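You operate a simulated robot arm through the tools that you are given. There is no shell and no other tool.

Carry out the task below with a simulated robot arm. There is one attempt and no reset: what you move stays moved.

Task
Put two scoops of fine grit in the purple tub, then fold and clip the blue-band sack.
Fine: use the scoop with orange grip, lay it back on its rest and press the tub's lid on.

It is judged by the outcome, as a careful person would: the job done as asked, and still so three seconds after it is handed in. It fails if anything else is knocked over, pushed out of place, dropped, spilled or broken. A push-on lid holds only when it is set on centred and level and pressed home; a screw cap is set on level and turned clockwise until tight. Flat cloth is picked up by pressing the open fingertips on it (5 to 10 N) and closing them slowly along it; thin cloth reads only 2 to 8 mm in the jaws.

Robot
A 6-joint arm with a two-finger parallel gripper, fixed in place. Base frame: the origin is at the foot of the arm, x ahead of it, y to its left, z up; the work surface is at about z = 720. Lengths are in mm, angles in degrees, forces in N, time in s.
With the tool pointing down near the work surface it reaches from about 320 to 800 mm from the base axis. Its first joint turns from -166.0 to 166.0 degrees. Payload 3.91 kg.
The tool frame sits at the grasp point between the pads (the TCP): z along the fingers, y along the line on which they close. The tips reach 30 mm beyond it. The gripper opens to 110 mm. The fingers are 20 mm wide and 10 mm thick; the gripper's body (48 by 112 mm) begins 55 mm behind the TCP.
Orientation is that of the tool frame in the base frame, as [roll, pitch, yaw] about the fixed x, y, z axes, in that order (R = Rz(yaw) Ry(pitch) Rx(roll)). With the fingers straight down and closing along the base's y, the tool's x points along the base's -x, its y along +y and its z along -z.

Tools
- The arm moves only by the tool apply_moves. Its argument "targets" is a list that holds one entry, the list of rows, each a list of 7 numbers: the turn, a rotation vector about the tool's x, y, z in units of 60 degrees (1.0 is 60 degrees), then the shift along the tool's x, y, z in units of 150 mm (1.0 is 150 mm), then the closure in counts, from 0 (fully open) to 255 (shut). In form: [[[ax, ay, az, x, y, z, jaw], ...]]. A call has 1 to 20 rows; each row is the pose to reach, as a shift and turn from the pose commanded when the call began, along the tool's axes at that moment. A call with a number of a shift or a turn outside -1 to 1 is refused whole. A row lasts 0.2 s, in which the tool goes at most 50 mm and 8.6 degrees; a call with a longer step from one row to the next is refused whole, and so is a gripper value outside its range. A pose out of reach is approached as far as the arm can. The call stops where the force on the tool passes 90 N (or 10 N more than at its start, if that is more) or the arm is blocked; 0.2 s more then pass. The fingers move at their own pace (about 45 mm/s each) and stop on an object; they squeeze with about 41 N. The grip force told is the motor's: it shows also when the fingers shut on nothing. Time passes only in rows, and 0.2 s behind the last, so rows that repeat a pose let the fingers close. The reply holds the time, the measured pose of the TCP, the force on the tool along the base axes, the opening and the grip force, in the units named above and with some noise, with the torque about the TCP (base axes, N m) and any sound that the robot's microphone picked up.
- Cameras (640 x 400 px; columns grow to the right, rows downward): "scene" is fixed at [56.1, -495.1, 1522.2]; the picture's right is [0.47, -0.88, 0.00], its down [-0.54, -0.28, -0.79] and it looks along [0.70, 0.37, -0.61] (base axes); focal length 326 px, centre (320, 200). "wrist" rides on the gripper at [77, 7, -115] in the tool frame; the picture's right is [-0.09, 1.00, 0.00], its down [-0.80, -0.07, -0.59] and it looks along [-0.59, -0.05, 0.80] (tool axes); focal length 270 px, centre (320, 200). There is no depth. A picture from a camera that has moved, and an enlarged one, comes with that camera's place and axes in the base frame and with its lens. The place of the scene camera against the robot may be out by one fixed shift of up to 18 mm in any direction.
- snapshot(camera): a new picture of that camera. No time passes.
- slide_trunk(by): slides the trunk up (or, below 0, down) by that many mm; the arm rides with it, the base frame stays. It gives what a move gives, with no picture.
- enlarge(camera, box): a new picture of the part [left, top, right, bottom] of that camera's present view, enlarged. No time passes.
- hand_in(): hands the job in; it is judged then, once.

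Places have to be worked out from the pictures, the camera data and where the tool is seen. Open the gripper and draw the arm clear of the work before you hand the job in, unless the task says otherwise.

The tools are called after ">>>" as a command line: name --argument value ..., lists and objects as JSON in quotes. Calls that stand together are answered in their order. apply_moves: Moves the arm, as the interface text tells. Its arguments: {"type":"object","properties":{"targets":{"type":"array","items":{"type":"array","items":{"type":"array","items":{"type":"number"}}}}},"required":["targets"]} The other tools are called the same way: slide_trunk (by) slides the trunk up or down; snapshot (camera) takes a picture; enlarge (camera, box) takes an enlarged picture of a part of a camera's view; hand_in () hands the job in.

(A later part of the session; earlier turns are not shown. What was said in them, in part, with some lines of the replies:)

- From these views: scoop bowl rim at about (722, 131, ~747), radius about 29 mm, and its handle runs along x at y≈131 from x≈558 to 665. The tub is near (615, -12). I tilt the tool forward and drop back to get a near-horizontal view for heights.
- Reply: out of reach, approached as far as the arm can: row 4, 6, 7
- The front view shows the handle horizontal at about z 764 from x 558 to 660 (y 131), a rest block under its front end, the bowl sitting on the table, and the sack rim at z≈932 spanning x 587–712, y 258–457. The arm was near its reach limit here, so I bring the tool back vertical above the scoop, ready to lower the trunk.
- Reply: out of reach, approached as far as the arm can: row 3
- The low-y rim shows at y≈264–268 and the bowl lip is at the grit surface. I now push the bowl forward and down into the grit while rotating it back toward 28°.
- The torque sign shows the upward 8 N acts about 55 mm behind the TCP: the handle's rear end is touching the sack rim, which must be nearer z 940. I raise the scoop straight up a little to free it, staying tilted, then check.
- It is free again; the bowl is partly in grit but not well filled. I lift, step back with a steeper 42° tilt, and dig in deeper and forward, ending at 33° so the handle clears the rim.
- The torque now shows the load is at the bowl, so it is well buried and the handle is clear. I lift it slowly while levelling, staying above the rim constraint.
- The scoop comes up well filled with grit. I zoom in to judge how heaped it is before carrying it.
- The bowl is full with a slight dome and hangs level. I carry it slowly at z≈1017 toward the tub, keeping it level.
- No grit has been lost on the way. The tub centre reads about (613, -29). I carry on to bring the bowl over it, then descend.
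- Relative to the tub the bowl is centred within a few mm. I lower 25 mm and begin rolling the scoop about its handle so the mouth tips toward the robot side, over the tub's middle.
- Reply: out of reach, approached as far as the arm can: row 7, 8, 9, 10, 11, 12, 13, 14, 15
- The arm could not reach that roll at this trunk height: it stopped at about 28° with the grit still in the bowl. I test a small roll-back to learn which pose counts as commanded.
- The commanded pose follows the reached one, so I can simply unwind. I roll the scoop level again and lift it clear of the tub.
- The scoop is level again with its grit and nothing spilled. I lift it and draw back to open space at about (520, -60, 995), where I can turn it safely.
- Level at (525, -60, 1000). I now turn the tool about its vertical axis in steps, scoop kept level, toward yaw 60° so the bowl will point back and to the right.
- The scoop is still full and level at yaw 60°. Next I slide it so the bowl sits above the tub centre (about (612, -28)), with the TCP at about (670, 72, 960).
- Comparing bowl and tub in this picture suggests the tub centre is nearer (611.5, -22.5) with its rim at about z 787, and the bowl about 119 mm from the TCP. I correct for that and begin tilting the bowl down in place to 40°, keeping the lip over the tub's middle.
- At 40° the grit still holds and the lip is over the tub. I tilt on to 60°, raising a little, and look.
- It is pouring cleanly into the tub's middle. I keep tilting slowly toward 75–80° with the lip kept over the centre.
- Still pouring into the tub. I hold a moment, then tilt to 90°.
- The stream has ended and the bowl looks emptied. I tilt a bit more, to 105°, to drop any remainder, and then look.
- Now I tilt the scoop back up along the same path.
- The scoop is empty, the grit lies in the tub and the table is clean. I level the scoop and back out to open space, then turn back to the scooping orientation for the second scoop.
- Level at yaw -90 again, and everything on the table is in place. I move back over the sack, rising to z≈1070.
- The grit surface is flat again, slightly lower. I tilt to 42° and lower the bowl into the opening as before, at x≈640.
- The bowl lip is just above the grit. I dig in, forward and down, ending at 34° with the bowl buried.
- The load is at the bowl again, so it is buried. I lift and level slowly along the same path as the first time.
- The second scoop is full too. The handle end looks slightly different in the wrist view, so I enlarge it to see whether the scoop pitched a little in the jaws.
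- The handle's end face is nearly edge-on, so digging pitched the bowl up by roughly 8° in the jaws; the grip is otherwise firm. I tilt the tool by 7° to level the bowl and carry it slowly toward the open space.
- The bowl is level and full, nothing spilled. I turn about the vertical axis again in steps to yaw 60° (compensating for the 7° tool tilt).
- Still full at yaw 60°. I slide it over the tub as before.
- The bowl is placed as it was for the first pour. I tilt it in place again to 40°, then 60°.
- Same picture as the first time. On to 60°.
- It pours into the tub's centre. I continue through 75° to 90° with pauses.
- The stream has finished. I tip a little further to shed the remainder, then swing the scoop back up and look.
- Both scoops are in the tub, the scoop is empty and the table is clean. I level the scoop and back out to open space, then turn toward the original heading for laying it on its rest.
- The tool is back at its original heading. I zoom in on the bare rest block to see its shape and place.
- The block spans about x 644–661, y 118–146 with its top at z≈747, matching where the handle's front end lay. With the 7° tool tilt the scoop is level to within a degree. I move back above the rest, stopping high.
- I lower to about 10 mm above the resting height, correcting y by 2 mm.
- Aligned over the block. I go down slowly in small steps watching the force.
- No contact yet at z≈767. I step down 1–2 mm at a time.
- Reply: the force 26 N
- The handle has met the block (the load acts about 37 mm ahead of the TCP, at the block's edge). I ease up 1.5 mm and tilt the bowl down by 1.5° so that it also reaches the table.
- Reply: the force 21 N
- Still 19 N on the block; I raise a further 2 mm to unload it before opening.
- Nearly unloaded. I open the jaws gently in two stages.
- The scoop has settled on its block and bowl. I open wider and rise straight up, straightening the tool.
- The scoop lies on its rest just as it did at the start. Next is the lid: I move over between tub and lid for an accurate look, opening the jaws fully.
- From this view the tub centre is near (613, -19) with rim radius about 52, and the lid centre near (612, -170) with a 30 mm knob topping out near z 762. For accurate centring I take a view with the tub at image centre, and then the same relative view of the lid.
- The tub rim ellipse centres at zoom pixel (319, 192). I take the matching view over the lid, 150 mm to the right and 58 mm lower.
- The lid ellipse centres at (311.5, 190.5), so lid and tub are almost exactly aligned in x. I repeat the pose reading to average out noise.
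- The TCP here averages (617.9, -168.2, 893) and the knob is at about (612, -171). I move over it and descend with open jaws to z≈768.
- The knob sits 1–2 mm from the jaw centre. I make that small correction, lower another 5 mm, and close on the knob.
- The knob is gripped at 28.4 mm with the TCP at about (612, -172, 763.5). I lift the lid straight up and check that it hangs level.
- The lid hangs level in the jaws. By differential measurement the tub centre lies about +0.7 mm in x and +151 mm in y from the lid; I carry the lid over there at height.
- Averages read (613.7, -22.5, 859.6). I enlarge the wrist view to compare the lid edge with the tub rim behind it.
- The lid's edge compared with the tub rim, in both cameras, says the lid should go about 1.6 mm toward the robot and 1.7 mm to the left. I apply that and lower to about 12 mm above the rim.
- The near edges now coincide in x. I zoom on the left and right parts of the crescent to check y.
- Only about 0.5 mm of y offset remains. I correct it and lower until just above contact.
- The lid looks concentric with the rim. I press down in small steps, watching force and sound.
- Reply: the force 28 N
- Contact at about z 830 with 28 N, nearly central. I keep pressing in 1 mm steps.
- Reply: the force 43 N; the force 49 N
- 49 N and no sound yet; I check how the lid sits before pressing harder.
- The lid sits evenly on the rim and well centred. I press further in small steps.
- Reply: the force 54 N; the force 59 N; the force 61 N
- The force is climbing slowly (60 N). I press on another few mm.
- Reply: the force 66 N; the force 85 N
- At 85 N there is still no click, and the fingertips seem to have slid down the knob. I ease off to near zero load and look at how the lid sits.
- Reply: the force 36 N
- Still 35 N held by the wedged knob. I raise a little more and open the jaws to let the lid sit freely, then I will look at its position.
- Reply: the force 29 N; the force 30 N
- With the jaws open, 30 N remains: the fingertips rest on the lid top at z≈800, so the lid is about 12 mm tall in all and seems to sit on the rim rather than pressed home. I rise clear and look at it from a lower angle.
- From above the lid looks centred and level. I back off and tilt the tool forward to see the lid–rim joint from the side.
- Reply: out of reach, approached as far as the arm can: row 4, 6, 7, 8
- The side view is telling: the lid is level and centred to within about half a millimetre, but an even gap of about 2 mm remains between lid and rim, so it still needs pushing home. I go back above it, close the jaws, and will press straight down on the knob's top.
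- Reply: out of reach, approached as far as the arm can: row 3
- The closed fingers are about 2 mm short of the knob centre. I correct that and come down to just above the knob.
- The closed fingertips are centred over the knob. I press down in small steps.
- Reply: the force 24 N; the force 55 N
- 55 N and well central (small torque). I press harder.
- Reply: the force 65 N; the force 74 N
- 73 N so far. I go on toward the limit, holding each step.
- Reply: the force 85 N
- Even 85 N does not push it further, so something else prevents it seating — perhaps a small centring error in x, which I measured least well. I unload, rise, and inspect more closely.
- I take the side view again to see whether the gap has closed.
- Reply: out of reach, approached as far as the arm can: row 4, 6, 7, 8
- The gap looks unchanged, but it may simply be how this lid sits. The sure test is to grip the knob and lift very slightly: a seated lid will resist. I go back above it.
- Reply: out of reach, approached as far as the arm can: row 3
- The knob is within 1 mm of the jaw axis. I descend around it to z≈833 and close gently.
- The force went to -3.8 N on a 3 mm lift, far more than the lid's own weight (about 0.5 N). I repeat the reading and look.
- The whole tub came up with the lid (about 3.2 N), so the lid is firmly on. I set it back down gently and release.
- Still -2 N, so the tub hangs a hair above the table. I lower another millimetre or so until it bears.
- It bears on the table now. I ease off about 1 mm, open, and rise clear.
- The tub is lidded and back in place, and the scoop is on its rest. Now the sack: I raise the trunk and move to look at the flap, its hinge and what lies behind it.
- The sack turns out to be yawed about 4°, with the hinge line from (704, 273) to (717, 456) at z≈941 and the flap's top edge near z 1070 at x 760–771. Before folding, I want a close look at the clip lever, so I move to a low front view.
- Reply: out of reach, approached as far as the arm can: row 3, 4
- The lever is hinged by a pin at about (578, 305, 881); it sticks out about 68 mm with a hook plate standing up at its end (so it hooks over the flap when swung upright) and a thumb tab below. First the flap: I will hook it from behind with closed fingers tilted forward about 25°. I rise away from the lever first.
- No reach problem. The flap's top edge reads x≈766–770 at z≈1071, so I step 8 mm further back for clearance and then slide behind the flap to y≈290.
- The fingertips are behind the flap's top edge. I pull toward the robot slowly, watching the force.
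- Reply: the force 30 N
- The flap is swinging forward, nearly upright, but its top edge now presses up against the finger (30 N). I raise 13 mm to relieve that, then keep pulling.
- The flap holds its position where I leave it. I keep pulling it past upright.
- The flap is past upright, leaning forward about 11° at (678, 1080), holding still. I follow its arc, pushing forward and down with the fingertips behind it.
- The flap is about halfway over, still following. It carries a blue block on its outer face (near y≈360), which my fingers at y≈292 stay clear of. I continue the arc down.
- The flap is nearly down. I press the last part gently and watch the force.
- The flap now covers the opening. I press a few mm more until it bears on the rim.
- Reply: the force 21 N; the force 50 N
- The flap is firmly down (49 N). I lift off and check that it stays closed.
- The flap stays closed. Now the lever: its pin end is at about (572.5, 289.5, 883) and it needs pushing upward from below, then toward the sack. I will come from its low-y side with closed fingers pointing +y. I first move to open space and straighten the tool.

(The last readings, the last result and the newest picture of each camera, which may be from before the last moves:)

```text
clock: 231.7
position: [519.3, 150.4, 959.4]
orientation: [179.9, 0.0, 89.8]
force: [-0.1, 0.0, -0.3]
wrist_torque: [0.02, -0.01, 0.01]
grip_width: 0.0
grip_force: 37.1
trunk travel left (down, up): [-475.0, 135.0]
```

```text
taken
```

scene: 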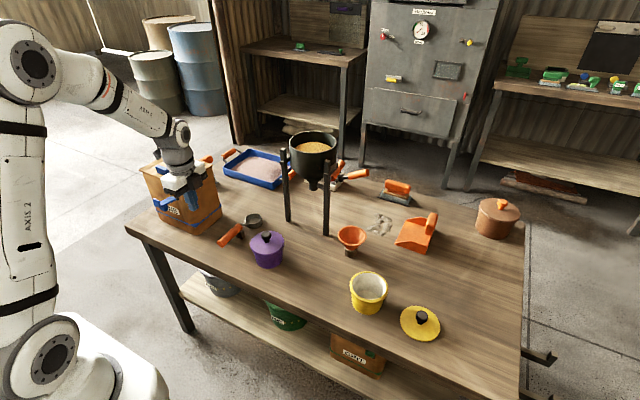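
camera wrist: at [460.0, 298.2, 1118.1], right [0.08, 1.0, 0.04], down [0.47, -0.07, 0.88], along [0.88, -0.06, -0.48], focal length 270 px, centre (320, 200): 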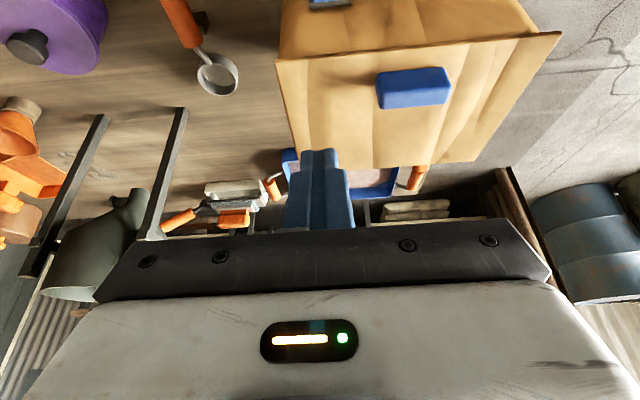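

All is in place. I tilt the tool so that the closed fingers point toward +y (80° from vertical), still well clear of the sack.

>>> apply_moves --targets '[[[0, 0.12, 0, 0, 0, 0, 255], [0, 0.25, 0, 0, 0, 0, 255], [0, 0.38, 0, 0, 0, 0, 255], [0, 0.51, 0, 0, 0, 0, 255], [0, 0.64, 0, 0, 0, 0, 255], [0, 0.77, 0, 0, 0, 0, 255], [0, 0.9, 0, 0, 0, 0, 255], [0, 1.0, 0, 0, 0, 0, 255], [0, 1.0, 0, 0, 0, 0, 255]]]'

>>> apply_moves --targets '[[[0, 0.12, 0, 0, 0, 0, 255], [0, 0.24, 0, 0, 0, 0, 255], [0, 0.333, 0, 0, 0, 0, 255], [0, 0.333, 0, 0, 0, 0, 255]]]'

>>> snapshot --camera "wrist"

>>> enlarge --camera "scene" --box '[120, 110, 260, 250]'

```text
clock: 233.7
position: [519.0, 149.5, 958.5]
orientation: [179.8, -60.2, 90.0]
force: [0.0, 0.2, 0.4]
wrist_torque: [0.01, -0.04, 0.01]
grip_width: 0.0
grip_force: 38.0
trunk travel left (down, up): [-475.0, 135.0]
```

```text
clock: 234.7
position: [519.6, 149.6, 959.7]
orientation: [179.5, -80.1, 90.4]
force: [0.0, 0.2, 0.0]
wrist_torque: [0.03, 0.0, 0.0]
grip_width: 0.0
grip_force: 37.9
trunk travel left (down, up): [-475.0, 135.0]
```

```text
taken
camera wrist: at [526.8, 51.1, 1055.2], right [1.0, -0.02, -0.09], down [-0.07, -0.72, -0.69], along [-0.05, 0.69, -0.72], focal length 270 px, centre (320, 200)
```

wrist: 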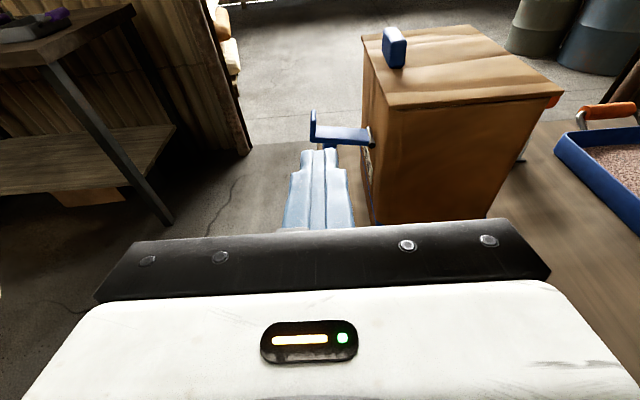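

```text
2.86 times, centred on (190, 180) of scene
camera zoom: at [56.1, -495.1, 1522.2], right [0.47, -0.88, 0.0], down [-0.54, -0.28, -0.79], along [0.7, 0.37, -0.61], focal length 931 px, centre (691, 257)
```

zoom: 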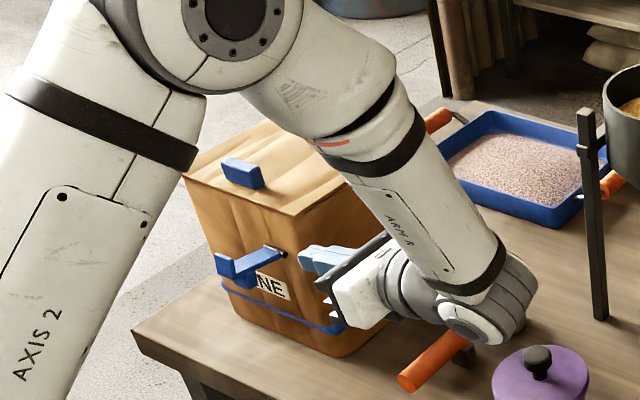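

This gives an ideal side view of the lever: upright hook plate at the outer end, arm, pin. I enlarge it.

>>> enlarge --camera "wrist" --box '[290, 90, 400, 180]'

>>> enlarge --camera "wrist" --box '[290, 10, 570, 230]'

```text
4.44 times, centred on (345, 135) of wrist
camera zoom: at [526.8, 51.1, 1055.2], right [1.0, -0.02, -0.09], down [-0.07, -0.72, -0.69], along [-0.05, 0.69, -0.72], focal length 1201 px, centre (209, 489)
```

zoom: 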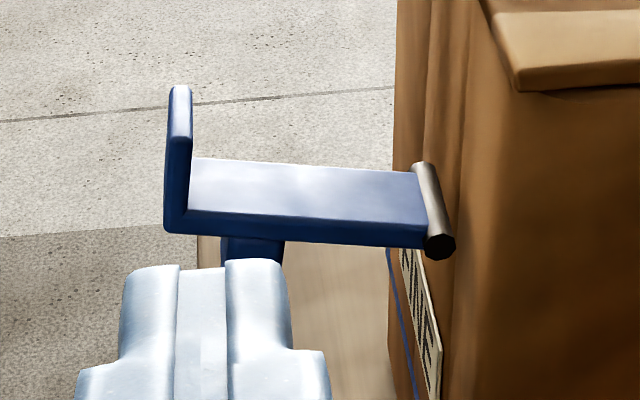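

```text
1.82 times, centred on (430, 120) of wrist
camera zoom: at [526.8, 51.1, 1055.2], right [1.0, -0.02, -0.09], down [-0.07, -0.72, -0.69], along [-0.05, 0.69, -0.72], focal length 491 px, centre (120, 346)
```

zoom: 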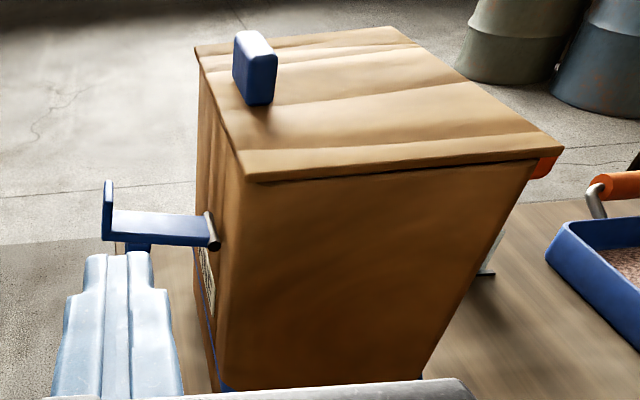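

The side view gives the pin at (571, 884), the arm nearly level (about 7° up) out to x≈505, hook plate up to z≈925, and a thumb tab hanging under x≈518–534. I will bring the fingertips under the arm's outer end, outside the tab. First to (500, 230), then down.

>>> apply_moves --targets '[[[0, 0, 0, 0.02, -0.03, 0.13, 255], [0, 0, 0, 0.05, -0.07, 0.28, 255], [0, 0, 0, 0.075, -0.11, 0.42, 255], [0, 0, 0, 0.092, -0.131, 0.525, 255], [0, 0, 0, 0.092, -0.131, 0.525, 255]]]'

>>> apply_moves --targets '[[[0, 0, 0, -0.15, 0, 0.026, 255], [0, 0, 0, -0.32, 0, 0.056, 255], [0, 0, 0, -0.48, 0, 0.084, 255], [0, 0, 0, -0.6, 0, 0.105, 255], [0, 0, 0, -0.631, 0, 0.11, 255], [0, 0, 0, -0.631, 0, 0.11, 255]]]'

>>> snapshot --camera "wrist"

>>> enlarge --camera "wrist" --box '[260, 60, 420, 200]'

```text
clock: 235.9
position: [501.1, 230.4, 959.5]
orientation: [179.6, -79.9, 90.2]
force: [0.0, -0.1, -0.8]
wrist_torque: [-0.01, -0.01, -0.04]
grip_width: 0.0
grip_force: 38.1
trunk travel left (down, up): [-475.0, 135.0]
```

```text
clock: 237.3
position: [501.2, 230.3, 863.6]
orientation: [179.6, -80.1, 90.2]
force: [-0.5, -0.4, 0.0]
wrist_torque: [0.01, 0.01, 0.04]
grip_width: 0.2
grip_force: 37.6
trunk travel left (down, up): [-475.0, 135.0]
```

```text
taken
camera wrist: at [508.3, 132.3, 959.3], right [1.0, -0.02, -0.09], down [-0.07, -0.72, -0.69], along [-0.05, 0.69, -0.72], focal length 270 px, centre (320, 200)
```

wrist: 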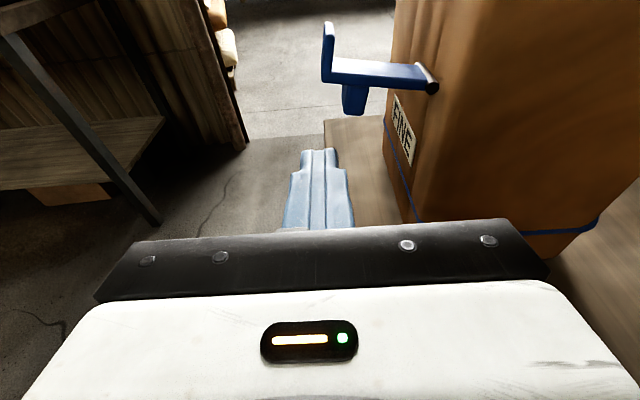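

```text
2.86 times, centred on (340, 130) of wrist
camera zoom: at [508.3, 132.3, 959.3], right [1.0, -0.02, -0.09], down [-0.07, -0.72, -0.69], along [-0.05, 0.69, -0.72], focal length 772 px, centre (263, 400)
```

zoom: 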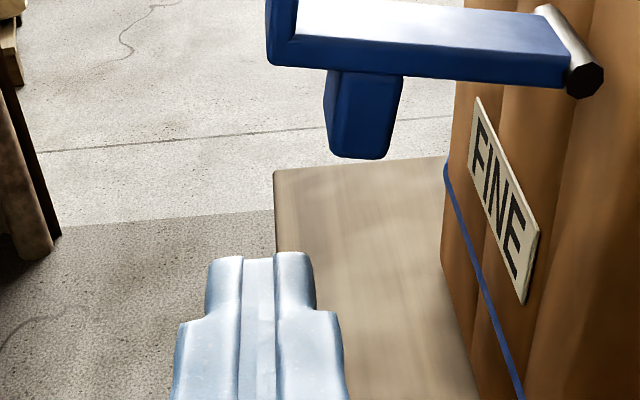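

Clear view: the tab spans x 518–534 down to z≈868, and the arm's outer end bottom is at (506, 891). I slide the fingertips in under the outer end at x≈504.

>>> apply_moves --targets '[[[0, 0, 0, 0.018, 0.006, 0.085, 255], [0, 0, 0, 0.036, 0.012, 0.17, 255], [0, 0, 0, 0.055, 0.019, 0.255, 255], [0, 0, 0, 0.071, 0.019, 0.331, 255], [0, 0, 0, 0.071, 0.019, 0.331, 255]]]'

>>> enlarge --camera "wrist" --box '[260, 0, 480, 200]'

>>> enlarge --camera "scene" --box '[140, 160, 220, 240]'

```text
clock: 238.5
position: [504.9, 280.4, 863.4]
orientation: [179.7, -80.0, 90.1]
force: [0.2, 0.3, 0.4]
wrist_torque: [0.02, -0.02, -0.02]
grip_width: 0.0
grip_force: 37.4
trunk travel left (down, up): [-475.0, 135.0]
```

```text
2.00 times, centred on (370, 100) of wrist
camera zoom: at [511.5, 181.2, 960.6], right [1.0, -0.02, -0.09], down [-0.07, -0.72, -0.69], along [-0.05, 0.69, -0.72], focal length 541 px, centre (220, 400)
```

zoom: 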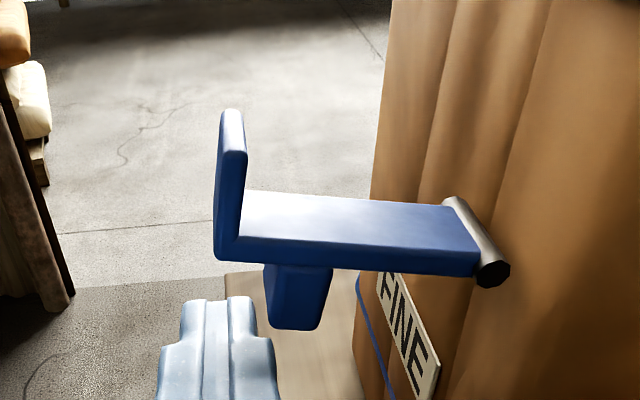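

```text
5.00 times, centred on (180, 200) of scene
camera zoom: at [56.1, -495.1, 1522.2], right [0.47, -0.88, 0.0], down [-0.54, -0.28, -0.79], along [0.7, 0.37, -0.61], focal length 1628 px, centre (1020, 200)
```

zoom: 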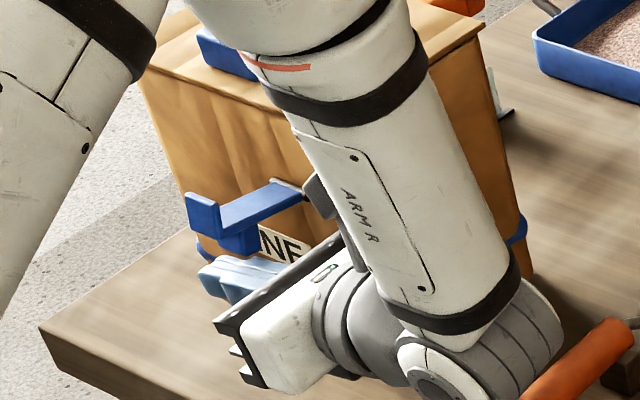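

The fingertips are under the arm's outer end, just outside the tab. I push up along the lever's arc to about 20°, watching force.

>>> apply_moves --targets '[[[0, 0, 0, 0.04, 0.003, -0.007, 255], [0, 0, 0, 0.08, 0.005, -0.014, 255], [0, 0, 0, 0.122, 0.007, -0.021, 255], [0, 0, 0, 0.15, 0.009, -0.026, 255], [0, 0, 0, 0.185, 0.011, -0.032, 255], [0, 0, 0, 0.217, 0.013, -0.038, 255]]]'

>>> enlarge --camera "wrist" --box '[260, 0, 480, 200]'

```text
clock: 239.9
position: [506.2, 281.3, 897.6]
orientation: [179.5, -79.9, 90.3]
force: [-1.1, 0.1, -0.1]
wrist_torque: [0.0, -0.01, 0.01]
grip_width: 0.0
grip_force: 37.3
trunk travel left (down, up): [-475.0, 135.0]
```

```text
2.00 times, centred on (370, 100) of wrist
camera zoom: at [512.9, 182.2, 993.6], right [1.0, -0.02, -0.09], down [-0.07, -0.73, -0.68], along [-0.05, 0.69, -0.72], focal length 541 px, centre (220, 400)
```

zoom: 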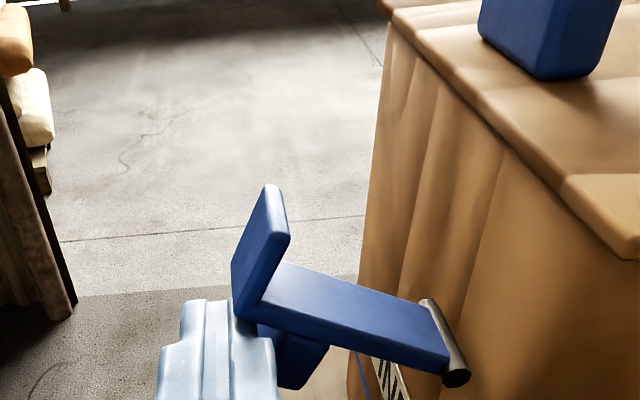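

The lever swings up nicely. I continue along the arc to about 60°.

>>> apply_moves --targets '[[[0, 0, 0, 0.045, 0.014, -0.008, 255], [0, 0, 0, 0.09, 0.033, -0.015, 255], [0, 0, 0, 0.134, 0.054, -0.023, 255], [0, 0, 0, 0.165, 0.075, -0.028, 255], [0, 0, 0, 0.193, 0.097, -0.034, 255], [0, 0, 0, 0.222, 0.122, -0.038, 255], [0, 0, 0, 0.249, 0.149, -0.043, 255]]]'

>>> enlarge --camera "wrist" --box '[260, 0, 480, 200]'

```text
clock: 241.5
position: [525.5, 280.8, 937.3]
orientation: [178.9, -80.0, 91.0]
force: [-11.8, 4.4, 13.3]
wrist_torque: [0.44, 0.04, 0.39]
grip_width: 0.0
grip_force: 37.7
trunk travel left (down, up): [-475.0, 135.0]
```

```text
2.00 times, centred on (370, 100) of wrist
camera zoom: at [532.0, 181.8, 1032.7], right [1.0, -0.02, -0.08], down [-0.07, -0.72, -0.69], along [-0.05, 0.69, -0.72], focal length 541 px, centre (220, 400)
```

zoom: 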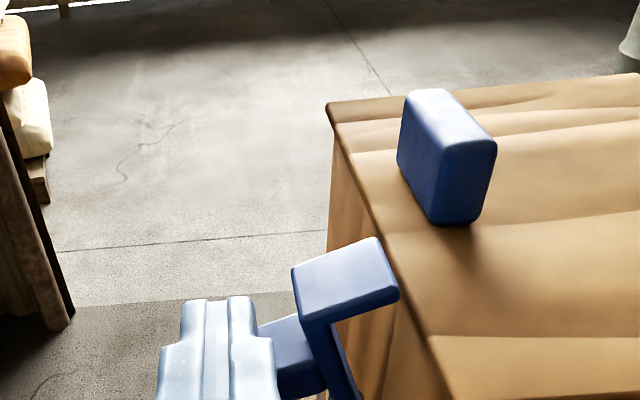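

The lever is at about 65°, and its hook is coming over the flap's edge; the tab nudges the finger outward a little (12 N). I adjust the path slightly outward and continue to about 80°.

>>> apply_moves --targets '[[[0, 0, 0, 0.025, 0.012, -0.004, 255], [0, 0, 0, 0.045, 0.03, -0.008, 255], [0, 0, 0, 0.063, 0.051, -0.011, 255], [0, 0, 0, 0.075, 0.075, -0.013, 255], [0, 0, 0, 0.086, 0.1, -0.015, 255], [0, 0, 0, 0.096, 0.121, -0.017, 255]]]'

>>> enlarge --camera "wrist" --box '[260, 0, 480, 200]'

```text
clock: 242.9
position: [545.5, 282.0, 949.0]
orientation: [179.7, -79.9, 90.1]
force: [-0.4, -0.2, -0.3]
wrist_torque: [0.03, -0.01, 0.01]
grip_width: 0.0
grip_force: 37.4
trunk travel left (down, up): [-475.0, 135.0]
```

```text
2.00 times, centred on (370, 100) of wrist
camera zoom: at [552.4, 182.7, 1045.6], right [1.0, -0.02, -0.09], down [-0.07, -0.73, -0.68], along [-0.05, 0.69, -0.72], focal length 541 px, centre (220, 400)
```

zoom: 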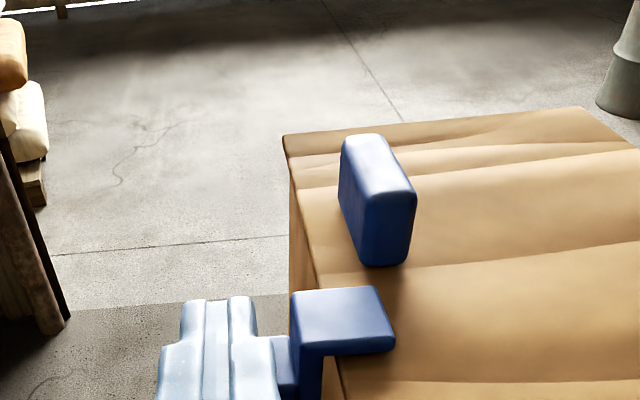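

The hook now lies over the flap's edge. I push on toward the sack in small steps to close it fully.

>>> apply_moves --targets '[[[0, 0, 0, 0.006, 0.02, -0.001, 255], [0, 0, 0, 0.012, 0.04, -0.002, 255], [0, 0, 0, 0.018, 0.06, -0.003, 255], [0, 0, 0, 0.018, 0.06, -0.003, 255]]]'

>>> apply_moves --targets '[[[0, 0, 0, 0.0, 0.015, 0, 255], [0, 0, 0, 0.0, 0.03, 0, 255], [0, 0, 0, 0.0, 0.03, 0, 255]]]'

>>> enlarge --camera "wrist" --box '[260, 0, 480, 200]'

```text
clock: 243.9
position: [554.8, 281.6, 953.0]
orientation: [179.9, -79.9, 90.1]
force: [-0.5, 0.1, 0.1]
wrist_torque: [0.01, -0.01, -0.03]
grip_width: 0.0
grip_force: 38.0
trunk travel left (down, up): [-475.0, 135.0]
```

```text
clock: 244.7
position: [558.3, 280.7, 952.8]
orientation: [179.9, -79.9, 90.1]
force: [-8.8, 0.3, -3.2]
wrist_torque: [-0.08, 0.13, 0.16]
grip_width: 0.1
grip_force: 37.6
trunk travel left (down, up): [-475.0, 135.0]
```

```text
2.00 times, centred on (370, 100) of wrist
camera zoom: at [565.1, 182.2, 1048.9], right [1.0, -0.02, -0.09], down [-0.07, -0.73, -0.68], along [-0.05, 0.69, -0.72], focal length 541 px, centre (220, 400)
```

zoom: 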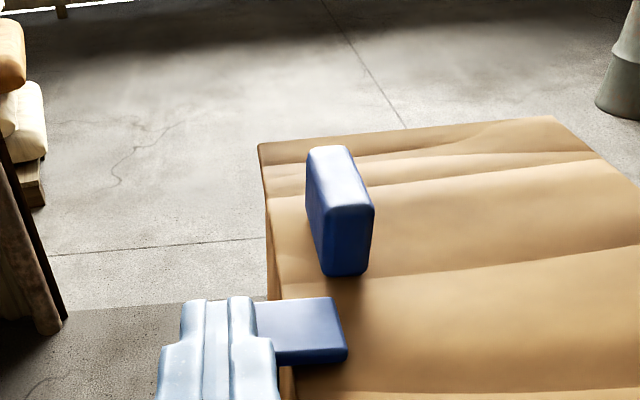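

The lever begins to resist (9 N): the hook is bearing on the flap. I push further in small steps.

>>> apply_moves --targets '[[[0, 0, 0, 0.0, 0.01, 0, 255], [0, 0, 0, 0.0, 0.02, 0, 255], [0, 0, 0, 0.0, 0.02, 0, 255]]]'

>>> apply_moves --targets '[[[0, 0, 0, 0.0, 0.01, 0, 255], [0, 0, 0, 0.0, 0.02, 0, 255], [0, 0, 0, 0.0, 0.02, 0, 255]]]'

>>> enlarge --camera "wrist" --box '[260, 60, 440, 220]'

>>> enlarge --camera "scene" --box '[140, 140, 220, 230]'

```text
clock: 245.5
position: [561.9, 280.0, 953.1]
orientation: [179.3, -80.0, 90.6]
force: [-13.7, -4.3, -0.8]
wrist_torque: [-0.05, 0.16, 0.35]
grip_width: 0.0
grip_force: 37.8
trunk travel left (down, up): [-475.0, 135.0]
```

```text
clock: 246.3
position: [563.0, 280.5, 954.1]
orientation: [179.4, -80.0, 90.5]
force: [-13.8, -7.8, -0.2]
wrist_torque: [-0.08, 0.16, 0.31]
grip_width: 0.0
grip_force: 37.5
trunk travel left (down, up): [-475.0, 135.0]
```

```text
2.50 times, centred on (350, 140) of wrist
camera zoom: at [570.6, 180.9, 1049.9], right [1.0, -0.02, -0.08], down [-0.07, -0.72, -0.69], along [-0.05, 0.69, -0.72], focal length 676 px, centre (245, 350)
```

zoom: 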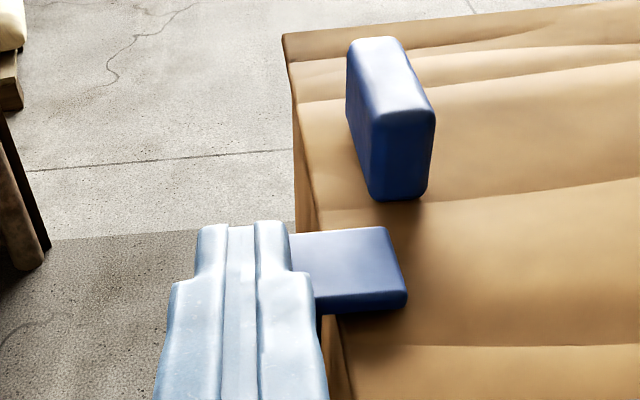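

```text
4.44 times, centred on (180, 185) of scene
camera zoom: at [56.1, -495.1, 1522.2], right [0.47, -0.88, 0.0], down [-0.54, -0.28, -0.79], along [0.7, 0.37, -0.61], focal length 1448 px, centre (942, 267)
```

zoom: 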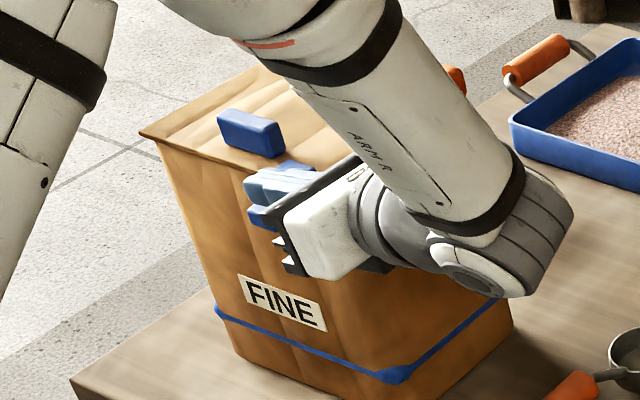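

The force stays near 14 N while the finger advanced; I must make sure the sack itself is not sliding. I compare with the earlier picture in the same crop.

>>> enlarge --camera "scene" --box '[130, 110, 250, 230]'

```text
3.33 times, centred on (190, 170) of scene
camera zoom: at [56.1, -495.1, 1522.2], right [0.47, -0.88, 0.0], down [-0.54, -0.28, -0.79], along [0.7, 0.37, -0.61], focal length 1086 px, centre (753, 300)
```

zoom: 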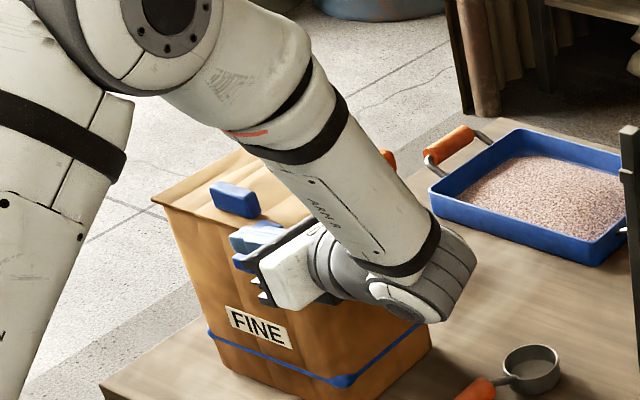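

The sack may have crept by a few millimetres, so I stop pushing sideways. I back the finger off and inspect the lever.

>>> apply_moves --targets '[[[0, 0, 0, 0.0, -0.04, 0, 255], [0, 0, 0, 0.0, -0.1, 0, 255], [0, 0, 0, 0.0, -0.18, 0, 255], [0, 0, 0, 0.03, -0.25, -0.06, 255], [0, 0, 0, 0.06, -0.28, -0.15, 255], [0, 0, 0, 0.06, -0.28, -0.25, 255]]]'

>>> enlarge --camera "wrist" --box '[260, 60, 440, 220]'

>>> enlarge --camera "scene" --box '[130, 110, 250, 230]'

```text
clock: 247.7
position: [522.5, 246.5, 967.6]
orientation: [179.6, -79.9, 90.3]
force: [0.6, 0.2, -0.6]
wrist_torque: [0.01, 0.03, -0.01]
grip_width: 0.2
grip_force: 37.5
trunk travel left (down, up): [-475.0, 135.0]
```

```text
2.50 times, centred on (350, 140) of wrist
camera zoom: at [529.3, 147.4, 1064.1], right [1.0, -0.02, -0.09], down [-0.07, -0.72, -0.69], along [-0.05, 0.69, -0.72], focal length 676 px, centre (245, 350)
```

zoom: 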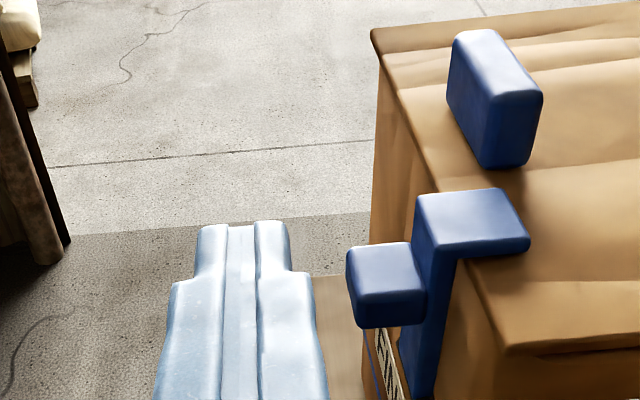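

```text
3.33 times, centred on (190, 170) of scene
camera zoom: at [56.1, -495.1, 1522.2], right [0.47, -0.88, 0.0], down [-0.54, -0.28, -0.79], along [0.7, 0.37, -0.61], focal length 1086 px, centre (753, 300)
```

zoom: 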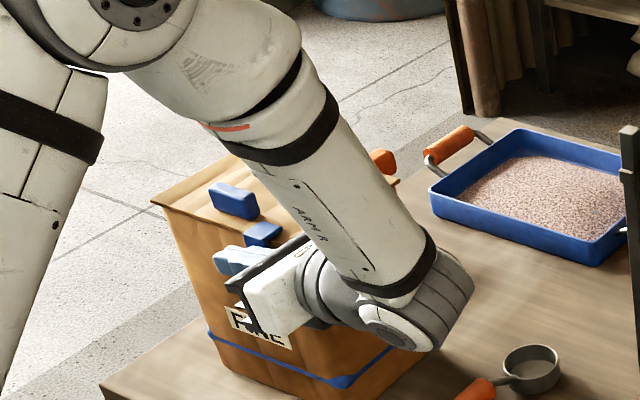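

The lever stands upright with its hook over the flap. I retreat the hand and look more closely at how well it has closed.

>>> apply_moves --targets '[[[0, 0, 0, 0.02, 0, -0.12, 255], [0, 0, 0, 0.05, 0, -0.28, 255], [0, 0, 0, 0.075, 0, -0.45, 255], [0, 0, 0, 0.094, 0, -0.625, 255], [0, 0, 0, 0.094, 0, -0.625, 255]]]'

>>> enlarge --camera "wrist" --box '[320, 20, 460, 160]'

>>> enlarge --camera "wrist" --box '[350, 60, 420, 130]'

```text
clock: 248.9
position: [523.6, 157.7, 997.5]
orientation: [179.7, -79.9, 90.2]
force: [-1.6, 0.4, -0.3]
wrist_torque: [0.0, 0.0, -0.01]
grip_width: 0.0
grip_force: 37.6
trunk travel left (down, up): [-475.0, 135.0]
```

```text
2.86 times, centred on (390, 90) of wrist
camera zoom: at [530.1, 58.4, 1094.3], right [1.0, -0.02, -0.09], down [-0.07, -0.72, -0.69], along [-0.05, 0.69, -0.72], focal length 772 px, centre (120, 514)
```

zoom: 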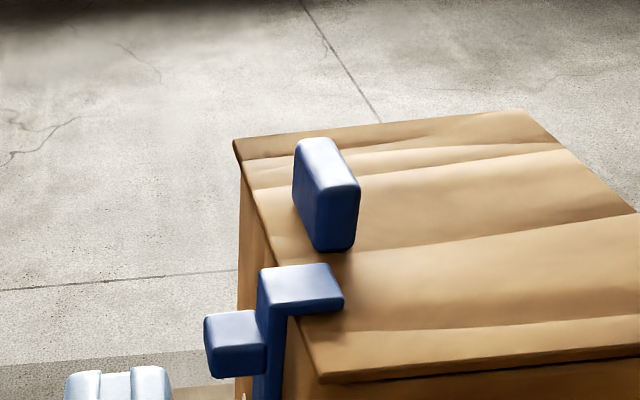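

```text
5.71 times, centred on (385, 95) of wrist
camera zoom: at [530.1, 58.4, 1094.3], right [1.0, -0.02, -0.09], down [-0.07, -0.72, -0.69], along [-0.05, 0.69, -0.72], focal length 1544 px, centre (-51, 800)
```

zoom: 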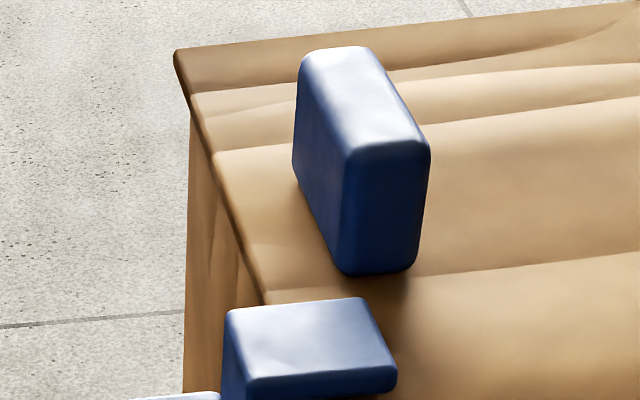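

The hook plate lies over the flap's front edge. I straighten the tool to prepare for pressing down on the hook and to view it from above.

>>> apply_moves --targets '[[[0, -0.12, 0, 0, 0, 0, 255], [0, -0.25, 0, 0, 0, 0, 255], [0, -0.38, 0, 0, 0, 0, 255], [0, -0.51, 0, 0, 0, 0, 255], [0, -0.64, 0, 0, 0, 0, 255], [0, -0.77, 0, 0, 0, 0, 255], [0, -0.9, 0, 0, 0, 0, 255], [0, -1.0, 0, 0, 0, 0, 255]]]'

>>> apply_moves --targets '[[[0, -0.12, 0, 0, 0, 0, 255], [0, -0.24, 0, 0, 0, 0, 255], [0, -0.333, 0, 0, 0, 0, 255], [0, -0.333, 0, 0, 0, -0.2, 255], [0, -0.333, 0, -0.3, 0, -0.4, 255], [0, -0.333, 0, -0.4, 0, -0.4, 255], [0, -0.333, 0, -0.4, 0, -0.4, 255]]]'

>>> snapshot --camera "wrist"

>>> enlarge --camera "scene" --box '[130, 110, 250, 230]'

```text
clock: 250.7
position: [524.2, 156.7, 998.8]
orientation: [179.8, -19.7, 89.9]
force: [0.1, -0.5, 0.8]
wrist_torque: [-0.03, 0.02, -0.04]
grip_width: 0.0
grip_force: 37.8
trunk travel left (down, up): [-475.0, 135.0]
```

```text
refused: row 5 steps farther than a row can; nothing moved
```

```text
taken
camera wrist: at [530.8, 189.7, 1132.5], right [1.0, -0.09, -0.03], down [-0.07, -0.95, 0.29], along [-0.05, -0.28, -0.96], focal length 270 px, centre (320, 200)
```

wrist: 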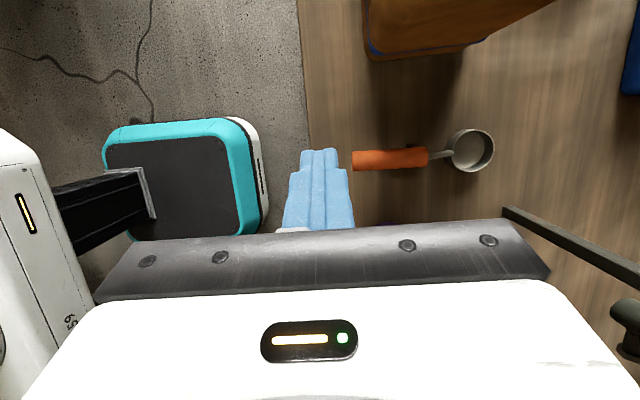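

```text
3.33 times, centred on (190, 170) of scene
camera zoom: at [56.1, -495.1, 1522.2], right [0.47, -0.88, 0.0], down [-0.54, -0.28, -0.79], along [0.7, 0.37, -0.61], focal length 1086 px, centre (753, 300)
```

zoom: 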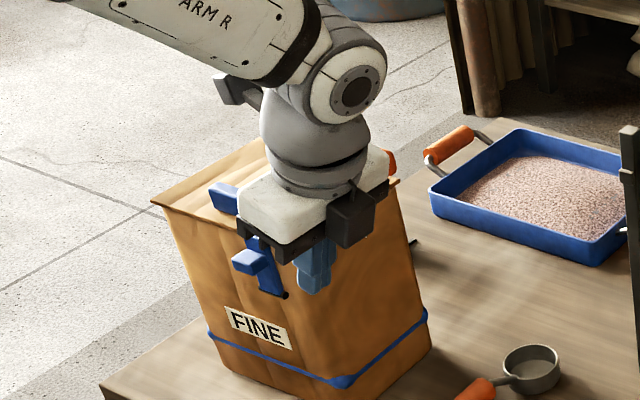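

One call was refused for a too-long step. I finish straightening and rise in smaller steps, then turn back to the original heading.

>>> apply_moves --targets '[[[0, -0.12, 0, 0, 0, -0.03, 255], [0, -0.24, 0, 0, 0, -0.1, 255], [0, -0.333, 0, 0, 0, -0.2, 255], [0, -0.333, 0, -0.1, 0, -0.35, 255], [0, -0.333, 0, -0.2, 0, -0.5, 255], [0, -0.333, 0, -0.2, 0, -0.6, 255], [0, -0.333, 0, -0.2, 0, -0.6, 255]]]'

>>> apply_moves --targets '[[[0, 0, -0.12, 0, 0, 0, 255], [0, 0, -0.25, 0, 0, 0, 255], [0, 0, -0.38, 0, 0, 0, 255], [0, 0, -0.51, 0, 0, 0, 255], [0, 0, -0.64, 0, 0, 0, 255], [0, 0, -0.77, 0, 0, 0, 255], [0, 0, -0.9, 0, 0, 0, 255], [0, 0, -1.0, 0, 0, 0, 255]]]'

>>> apply_moves --targets '[[[0, 0, -0.12, 0, 0, 0, 255], [0, 0, -0.25, 0, 0, 0, 255], [0, 0, -0.38, 0, 0, 0, 255], [0, 0, -0.5, 0, 0, 0, 255], [0, 0, -0.5, 0, 0, 0, 255]]]'

>>> snapshot --camera "wrist"

>>> enlarge --camera "scene" --box '[130, 110, 250, 230]'

```text
clock: 252.3
position: [522.2, 98.0, 1071.5]
orientation: [179.9, 0.0, 89.9]
force: [0.3, -0.6, -0.4]
wrist_torque: [0.01, 0.03, -0.02]
grip_width: 0.0
grip_force: 37.8
trunk travel left (down, up): [-475.0, 135.0]
```

```text
clock: 254.1
position: [521.2, 97.5, 1074.2]
orientation: [-179.9, 0.1, 150.0]
force: [-0.2, -0.1, 0.2]
wrist_torque: [0.02, 0.01, -0.01]
grip_width: 0.0
grip_force: 37.8
trunk travel left (down, up): [-475.0, 135.0]
```

```text
clock: 255.3
position: [522.5, 98.2, 1074.1]
orientation: [180.0, 0.0, 179.9]
force: [0.5, 0.0, 0.0]
wrist_torque: [0.05, -0.01, -0.01]
grip_width: 0.3
grip_force: 38.2
trunk travel left (down, up): [-475.0, 135.0]
```

```text
taken
camera wrist: at [446.2, 104.2, 1187.7], right [0.09, 1.0, 0.0], down [0.8, -0.07, 0.6], along [0.59, -0.05, -0.8], focal length 270 px, centre (320, 200)
```

wrist: 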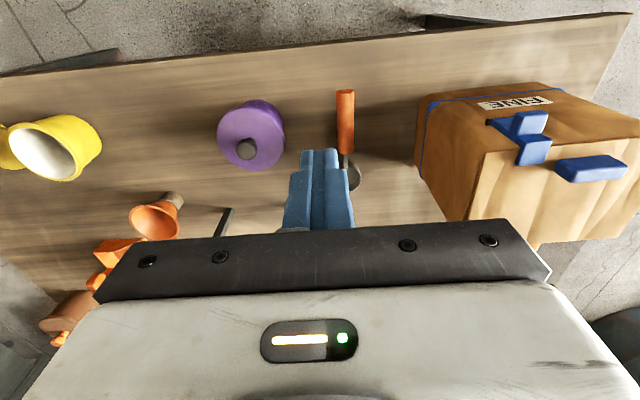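

```text
3.33 times, centred on (190, 170) of scene
camera zoom: at [56.1, -495.1, 1522.2], right [0.47, -0.88, 0.0], down [-0.54, -0.28, -0.79], along [0.7, 0.37, -0.61], focal length 1086 px, centre (753, 300)
```

zoom: 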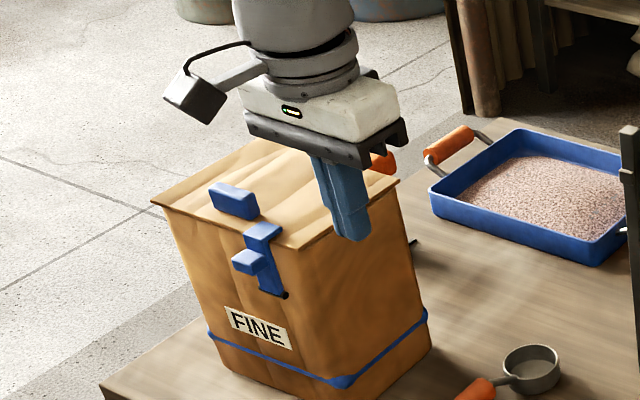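

The lever is upright with its hook on the flap. To make sure it is fully closed without pushing the sack, I press down on the hook plate from above. I move over it first.

>>> apply_moves --targets '[[[0, 0, 0, -0.05, 0.15, 0, 255], [0, 0, 0, -0.12, 0.35, 0, 255], [0, 0, 0, -0.2, 0.58, 0, 255], [0, 0, 0, -0.28, 0.8, 0, 255], [0, 0, 0, -0.333, 0.967, 0, 255], [0, 0, 0, -0.333, 0.967, 0, 255]]]'

>>> snapshot --camera "wrist"

>>> enlarge --camera "wrist" --box '[300, 0, 480, 160]'

```text
clock: 256.7
position: [574.2, 241.5, 1074.0]
orientation: [180.0, 0.1, 179.7]
force: [-0.2, 0.0, -0.5]
wrist_torque: [0.01, 0.01, 0.0]
grip_width: 0.0
grip_force: 37.6
trunk travel left (down, up): [-475.0, 135.0]
```

```text
taken
camera wrist: at [498.5, 249.4, 1188.0], right [0.09, 1.0, 0.0], down [0.8, -0.07, 0.6], along [0.59, -0.05, -0.8], focal length 270 px, centre (320, 200)
```

wrist: 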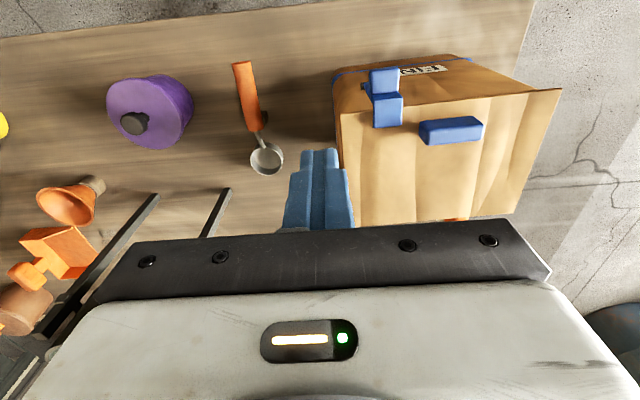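

```text
2.50 times, centred on (390, 80) of wrist
camera zoom: at [498.5, 249.4, 1188.0], right [0.09, 1.0, 0.0], down [0.8, -0.07, 0.6], along [0.59, -0.05, -0.8], focal length 676 px, centre (145, 500)
```

zoom: 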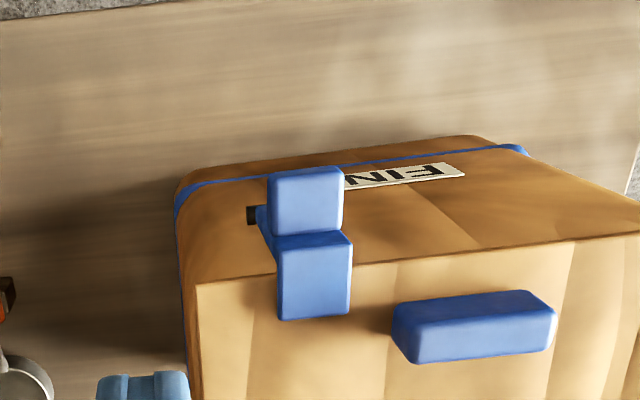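

I zoom in closely on the hook from here to judge the lever's angle.

>>> enlarge --camera "wrist" --box '[350, 50, 430, 140]'

>>> enlarge --camera "scene" --box '[165, 165, 205, 205]'

```text
4.44 times, centred on (390, 95) of wrist
camera zoom: at [498.5, 249.4, 1188.0], right [0.09, 1.0, 0.0], down [0.8, -0.07, 0.6], along [0.59, -0.05, -0.8], focal length 1201 px, centre (9, 667)
```

zoom: 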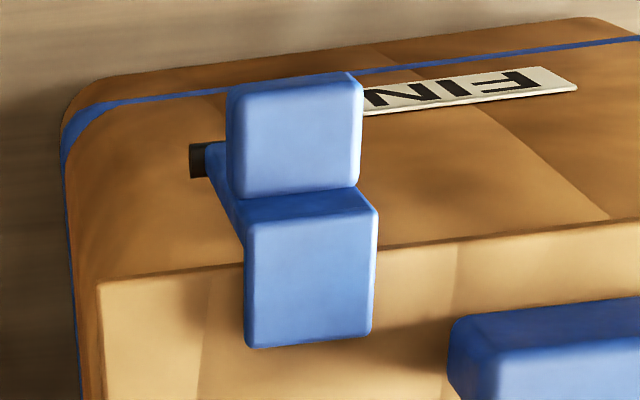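

```text
10.00 times, centred on (185, 185) of scene
camera zoom: at [56.1, -495.1, 1522.2], right [0.47, -0.88, 0.0], down [-0.54, -0.28, -0.79], along [0.7, 0.37, -0.61], focal length 3257 px, centre (1670, 350)
```

zoom: 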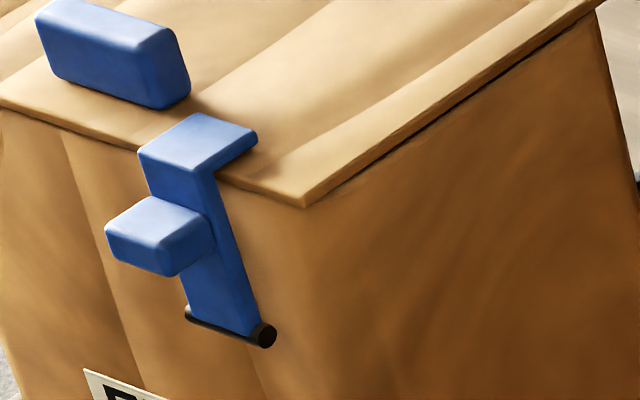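

The 10× view shows the lever standing vertical (about 90–92°), its hook plate lying right over the flap's front edge: it was pushed to its stop. I now check the whole table for anything amiss.

>>> enlarge --camera "scene" --box '[120, 180, 320, 300]'

>>> enlarge --camera "scene" --box '[230, 190, 330, 280]'

>>> snapshot --camera "scene"

```text
3.20 times, centred on (220, 240) of scene
camera zoom: at [56.1, -495.1, 1522.2], right [0.47, -0.88, 0.0], down [-0.54, -0.28, -0.79], along [0.7, 0.37, -0.61], focal length 1042 px, centre (640, 72)
```

zoom: 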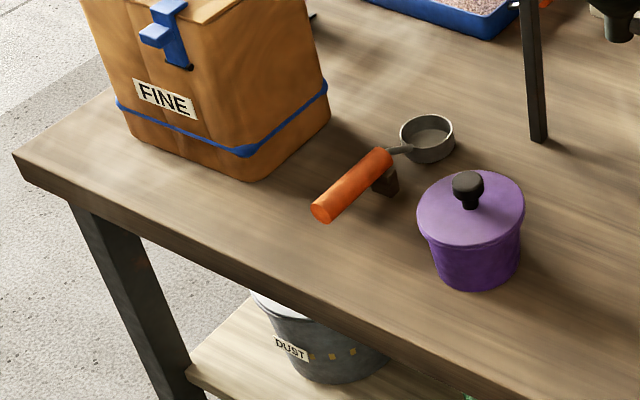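

```text
4.44 times, centred on (280, 235) of scene
camera zoom: at [56.1, -495.1, 1522.2], right [0.47, -0.88, 0.0], down [-0.54, -0.28, -0.79], along [0.7, 0.37, -0.61], focal length 1448 px, centre (498, 44)
```

zoom: 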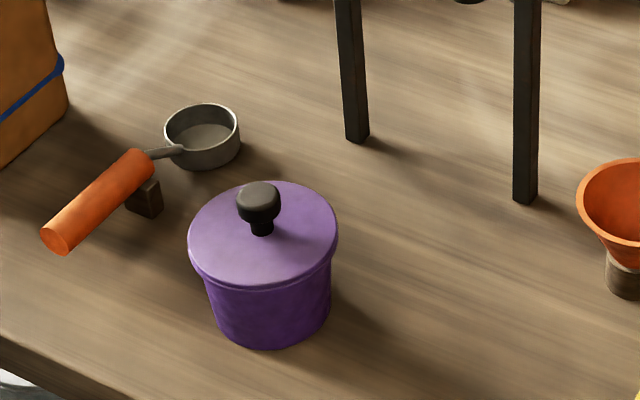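

```text
taken
```

scene: 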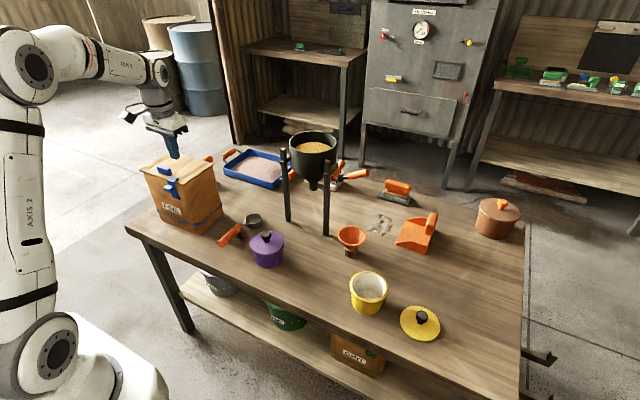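

The table is clean. I repeat the very first crop to see how far the sack now is from its original place.

>>> enlarge --camera "scene" --box '[120, 100, 320, 300]'

>>> enlarge --camera "scene" --box '[135, 105, 235, 240]'

```text
2.00 times, centred on (220, 200) of scene
camera zoom: at [56.1, -495.1, 1522.2], right [0.47, -0.88, 0.0], down [-0.54, -0.28, -0.79], along [0.7, 0.37, -0.61], focal length 651 px, centre (520, 200)
```

zoom: 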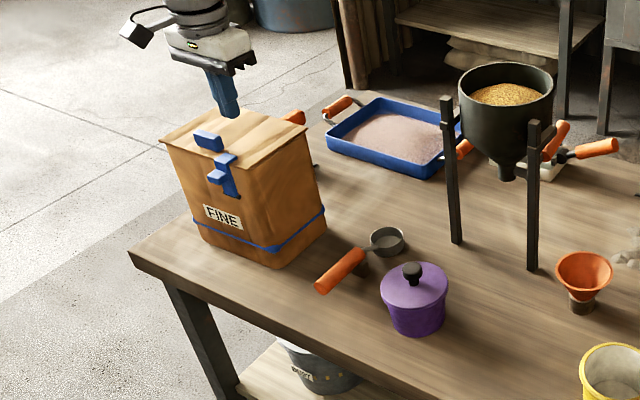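

```text
2.96 times, centred on (185, 172) of scene
camera zoom: at [56.1, -495.1, 1522.2], right [0.47, -0.88, 0.0], down [-0.54, -0.28, -0.79], along [0.7, 0.37, -0.61], focal length 965 px, centre (720, 282)
```

zoom: 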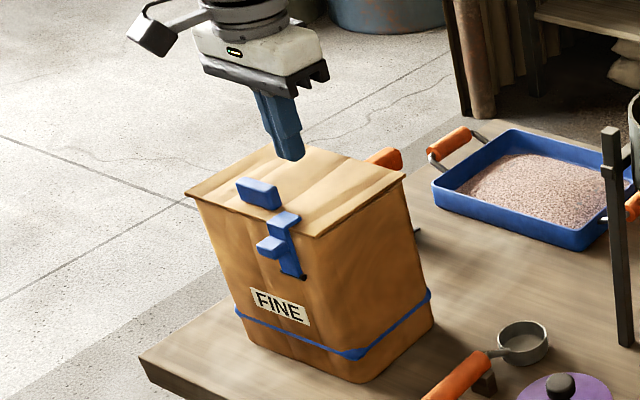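

The scoop and tub match their original places and the sack base is within about 3–4 mm of its own. Everything asked is done, so I open the gripper and draw the arm up and back, clear of the work.

>>> apply_moves --targets '[[[0, 0, 0, 0, 0, -0.15, 200], [0, 0, 0, 0.1, -0.05, -0.35, 120], [0, 0, 0, 0.3, -0.15, -0.55, 60], [0, 0, 0, 0.5, -0.25, -0.7, 0], [0, 0, 0, 0.7, -0.35, -0.8, 0], [0, 0, 0, 0.9, -0.45, -0.85, 0], [0, 0, 0, 1.0, -0.5, -0.85, 0], [0, 0, 0, 1.0, -0.5, -0.85, 0], [0, 0, 0, 1.0, -0.5, -0.85, 0]]]'

>>> snapshot --camera "scene"

>>> snapshot --camera "wrist"

>>> enlarge --camera "scene" --box '[130, 130, 310, 290]'

```text
clock: 258.7
position: [420.0, 165.9, 1201.9]
orientation: [-180.0, 0.1, 179.8]
force: [-0.2, 0.0, 0.0]
wrist_torque: [0.02, -0.01, 0.03]
grip_width: 109.9
grip_force: 0.0
trunk travel left (down, up): [-475.0, 135.0]
```

```text
taken
```

scene: 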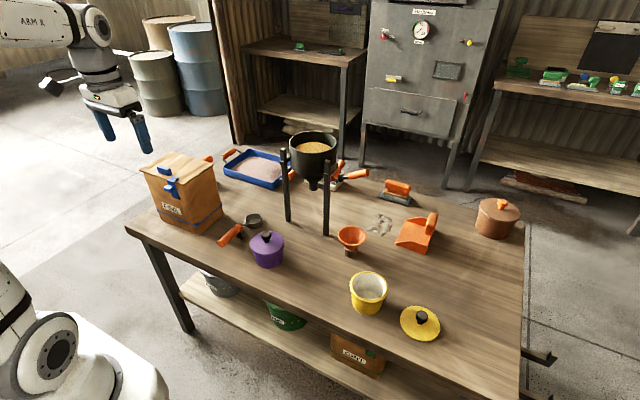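

```text
taken
camera wrist: at [343.9, 174.6, 1316.4], right [0.09, 1.0, 0.0], down [0.8, -0.07, 0.6], along [0.59, -0.05, -0.8], focal length 270 px, centre (320, 200)
```

wrist: 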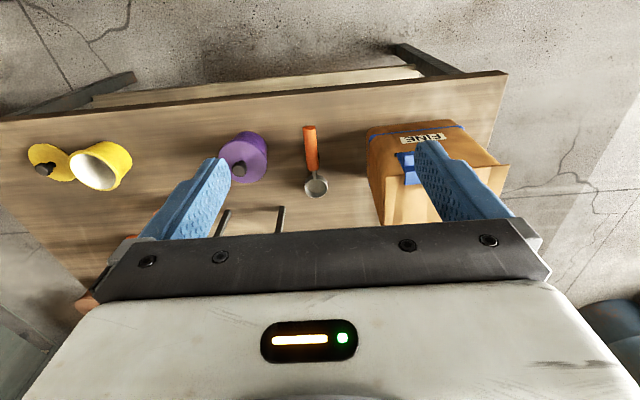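

```text
2.50 times, centred on (220, 210) of scene
camera zoom: at [56.1, -495.1, 1522.2], right [0.47, -0.88, 0.0], down [-0.54, -0.28, -0.79], along [0.7, 0.37, -0.61], focal length 814 px, centre (570, 175)
```

zoom: 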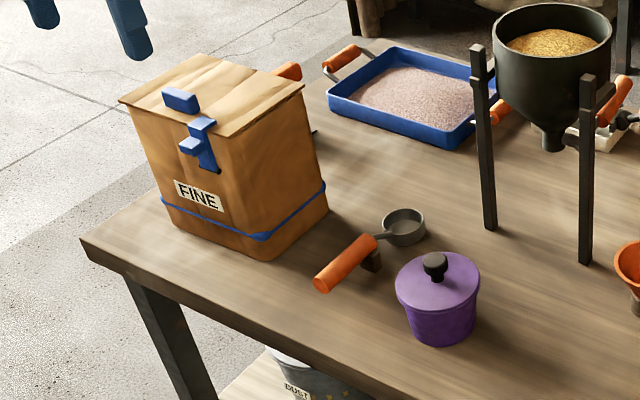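

The grit is in the lidded tub, the scoop is on its rest, the flap is folded and the lever is closed over it. The arm is clear with the gripper open, so I hand the job in.

>>> hand_in

```text
The job is handed in.
```

The job is handed in: two scoops of fine grit are in the purple tub, its lid is on, the scoop is back on its rest, and the blue-band sack is folded and clipped. I saw no spilled grit, and nothing was knocked over.

- **Lid:** no click sounded, and from the side a gap of about 2 mm showed between lid and rim. When I lifted by the knob, the pull matched the weight of the whole tub, so I judged the lid firmly on.
- **Sack:** pushing the clip lever shut moved the sack about 3–4 mm and turned it slightly. The hook lies over the front edge of the flap, with the lever pushed to its stop.

The arm is drawn back with the gripper open.
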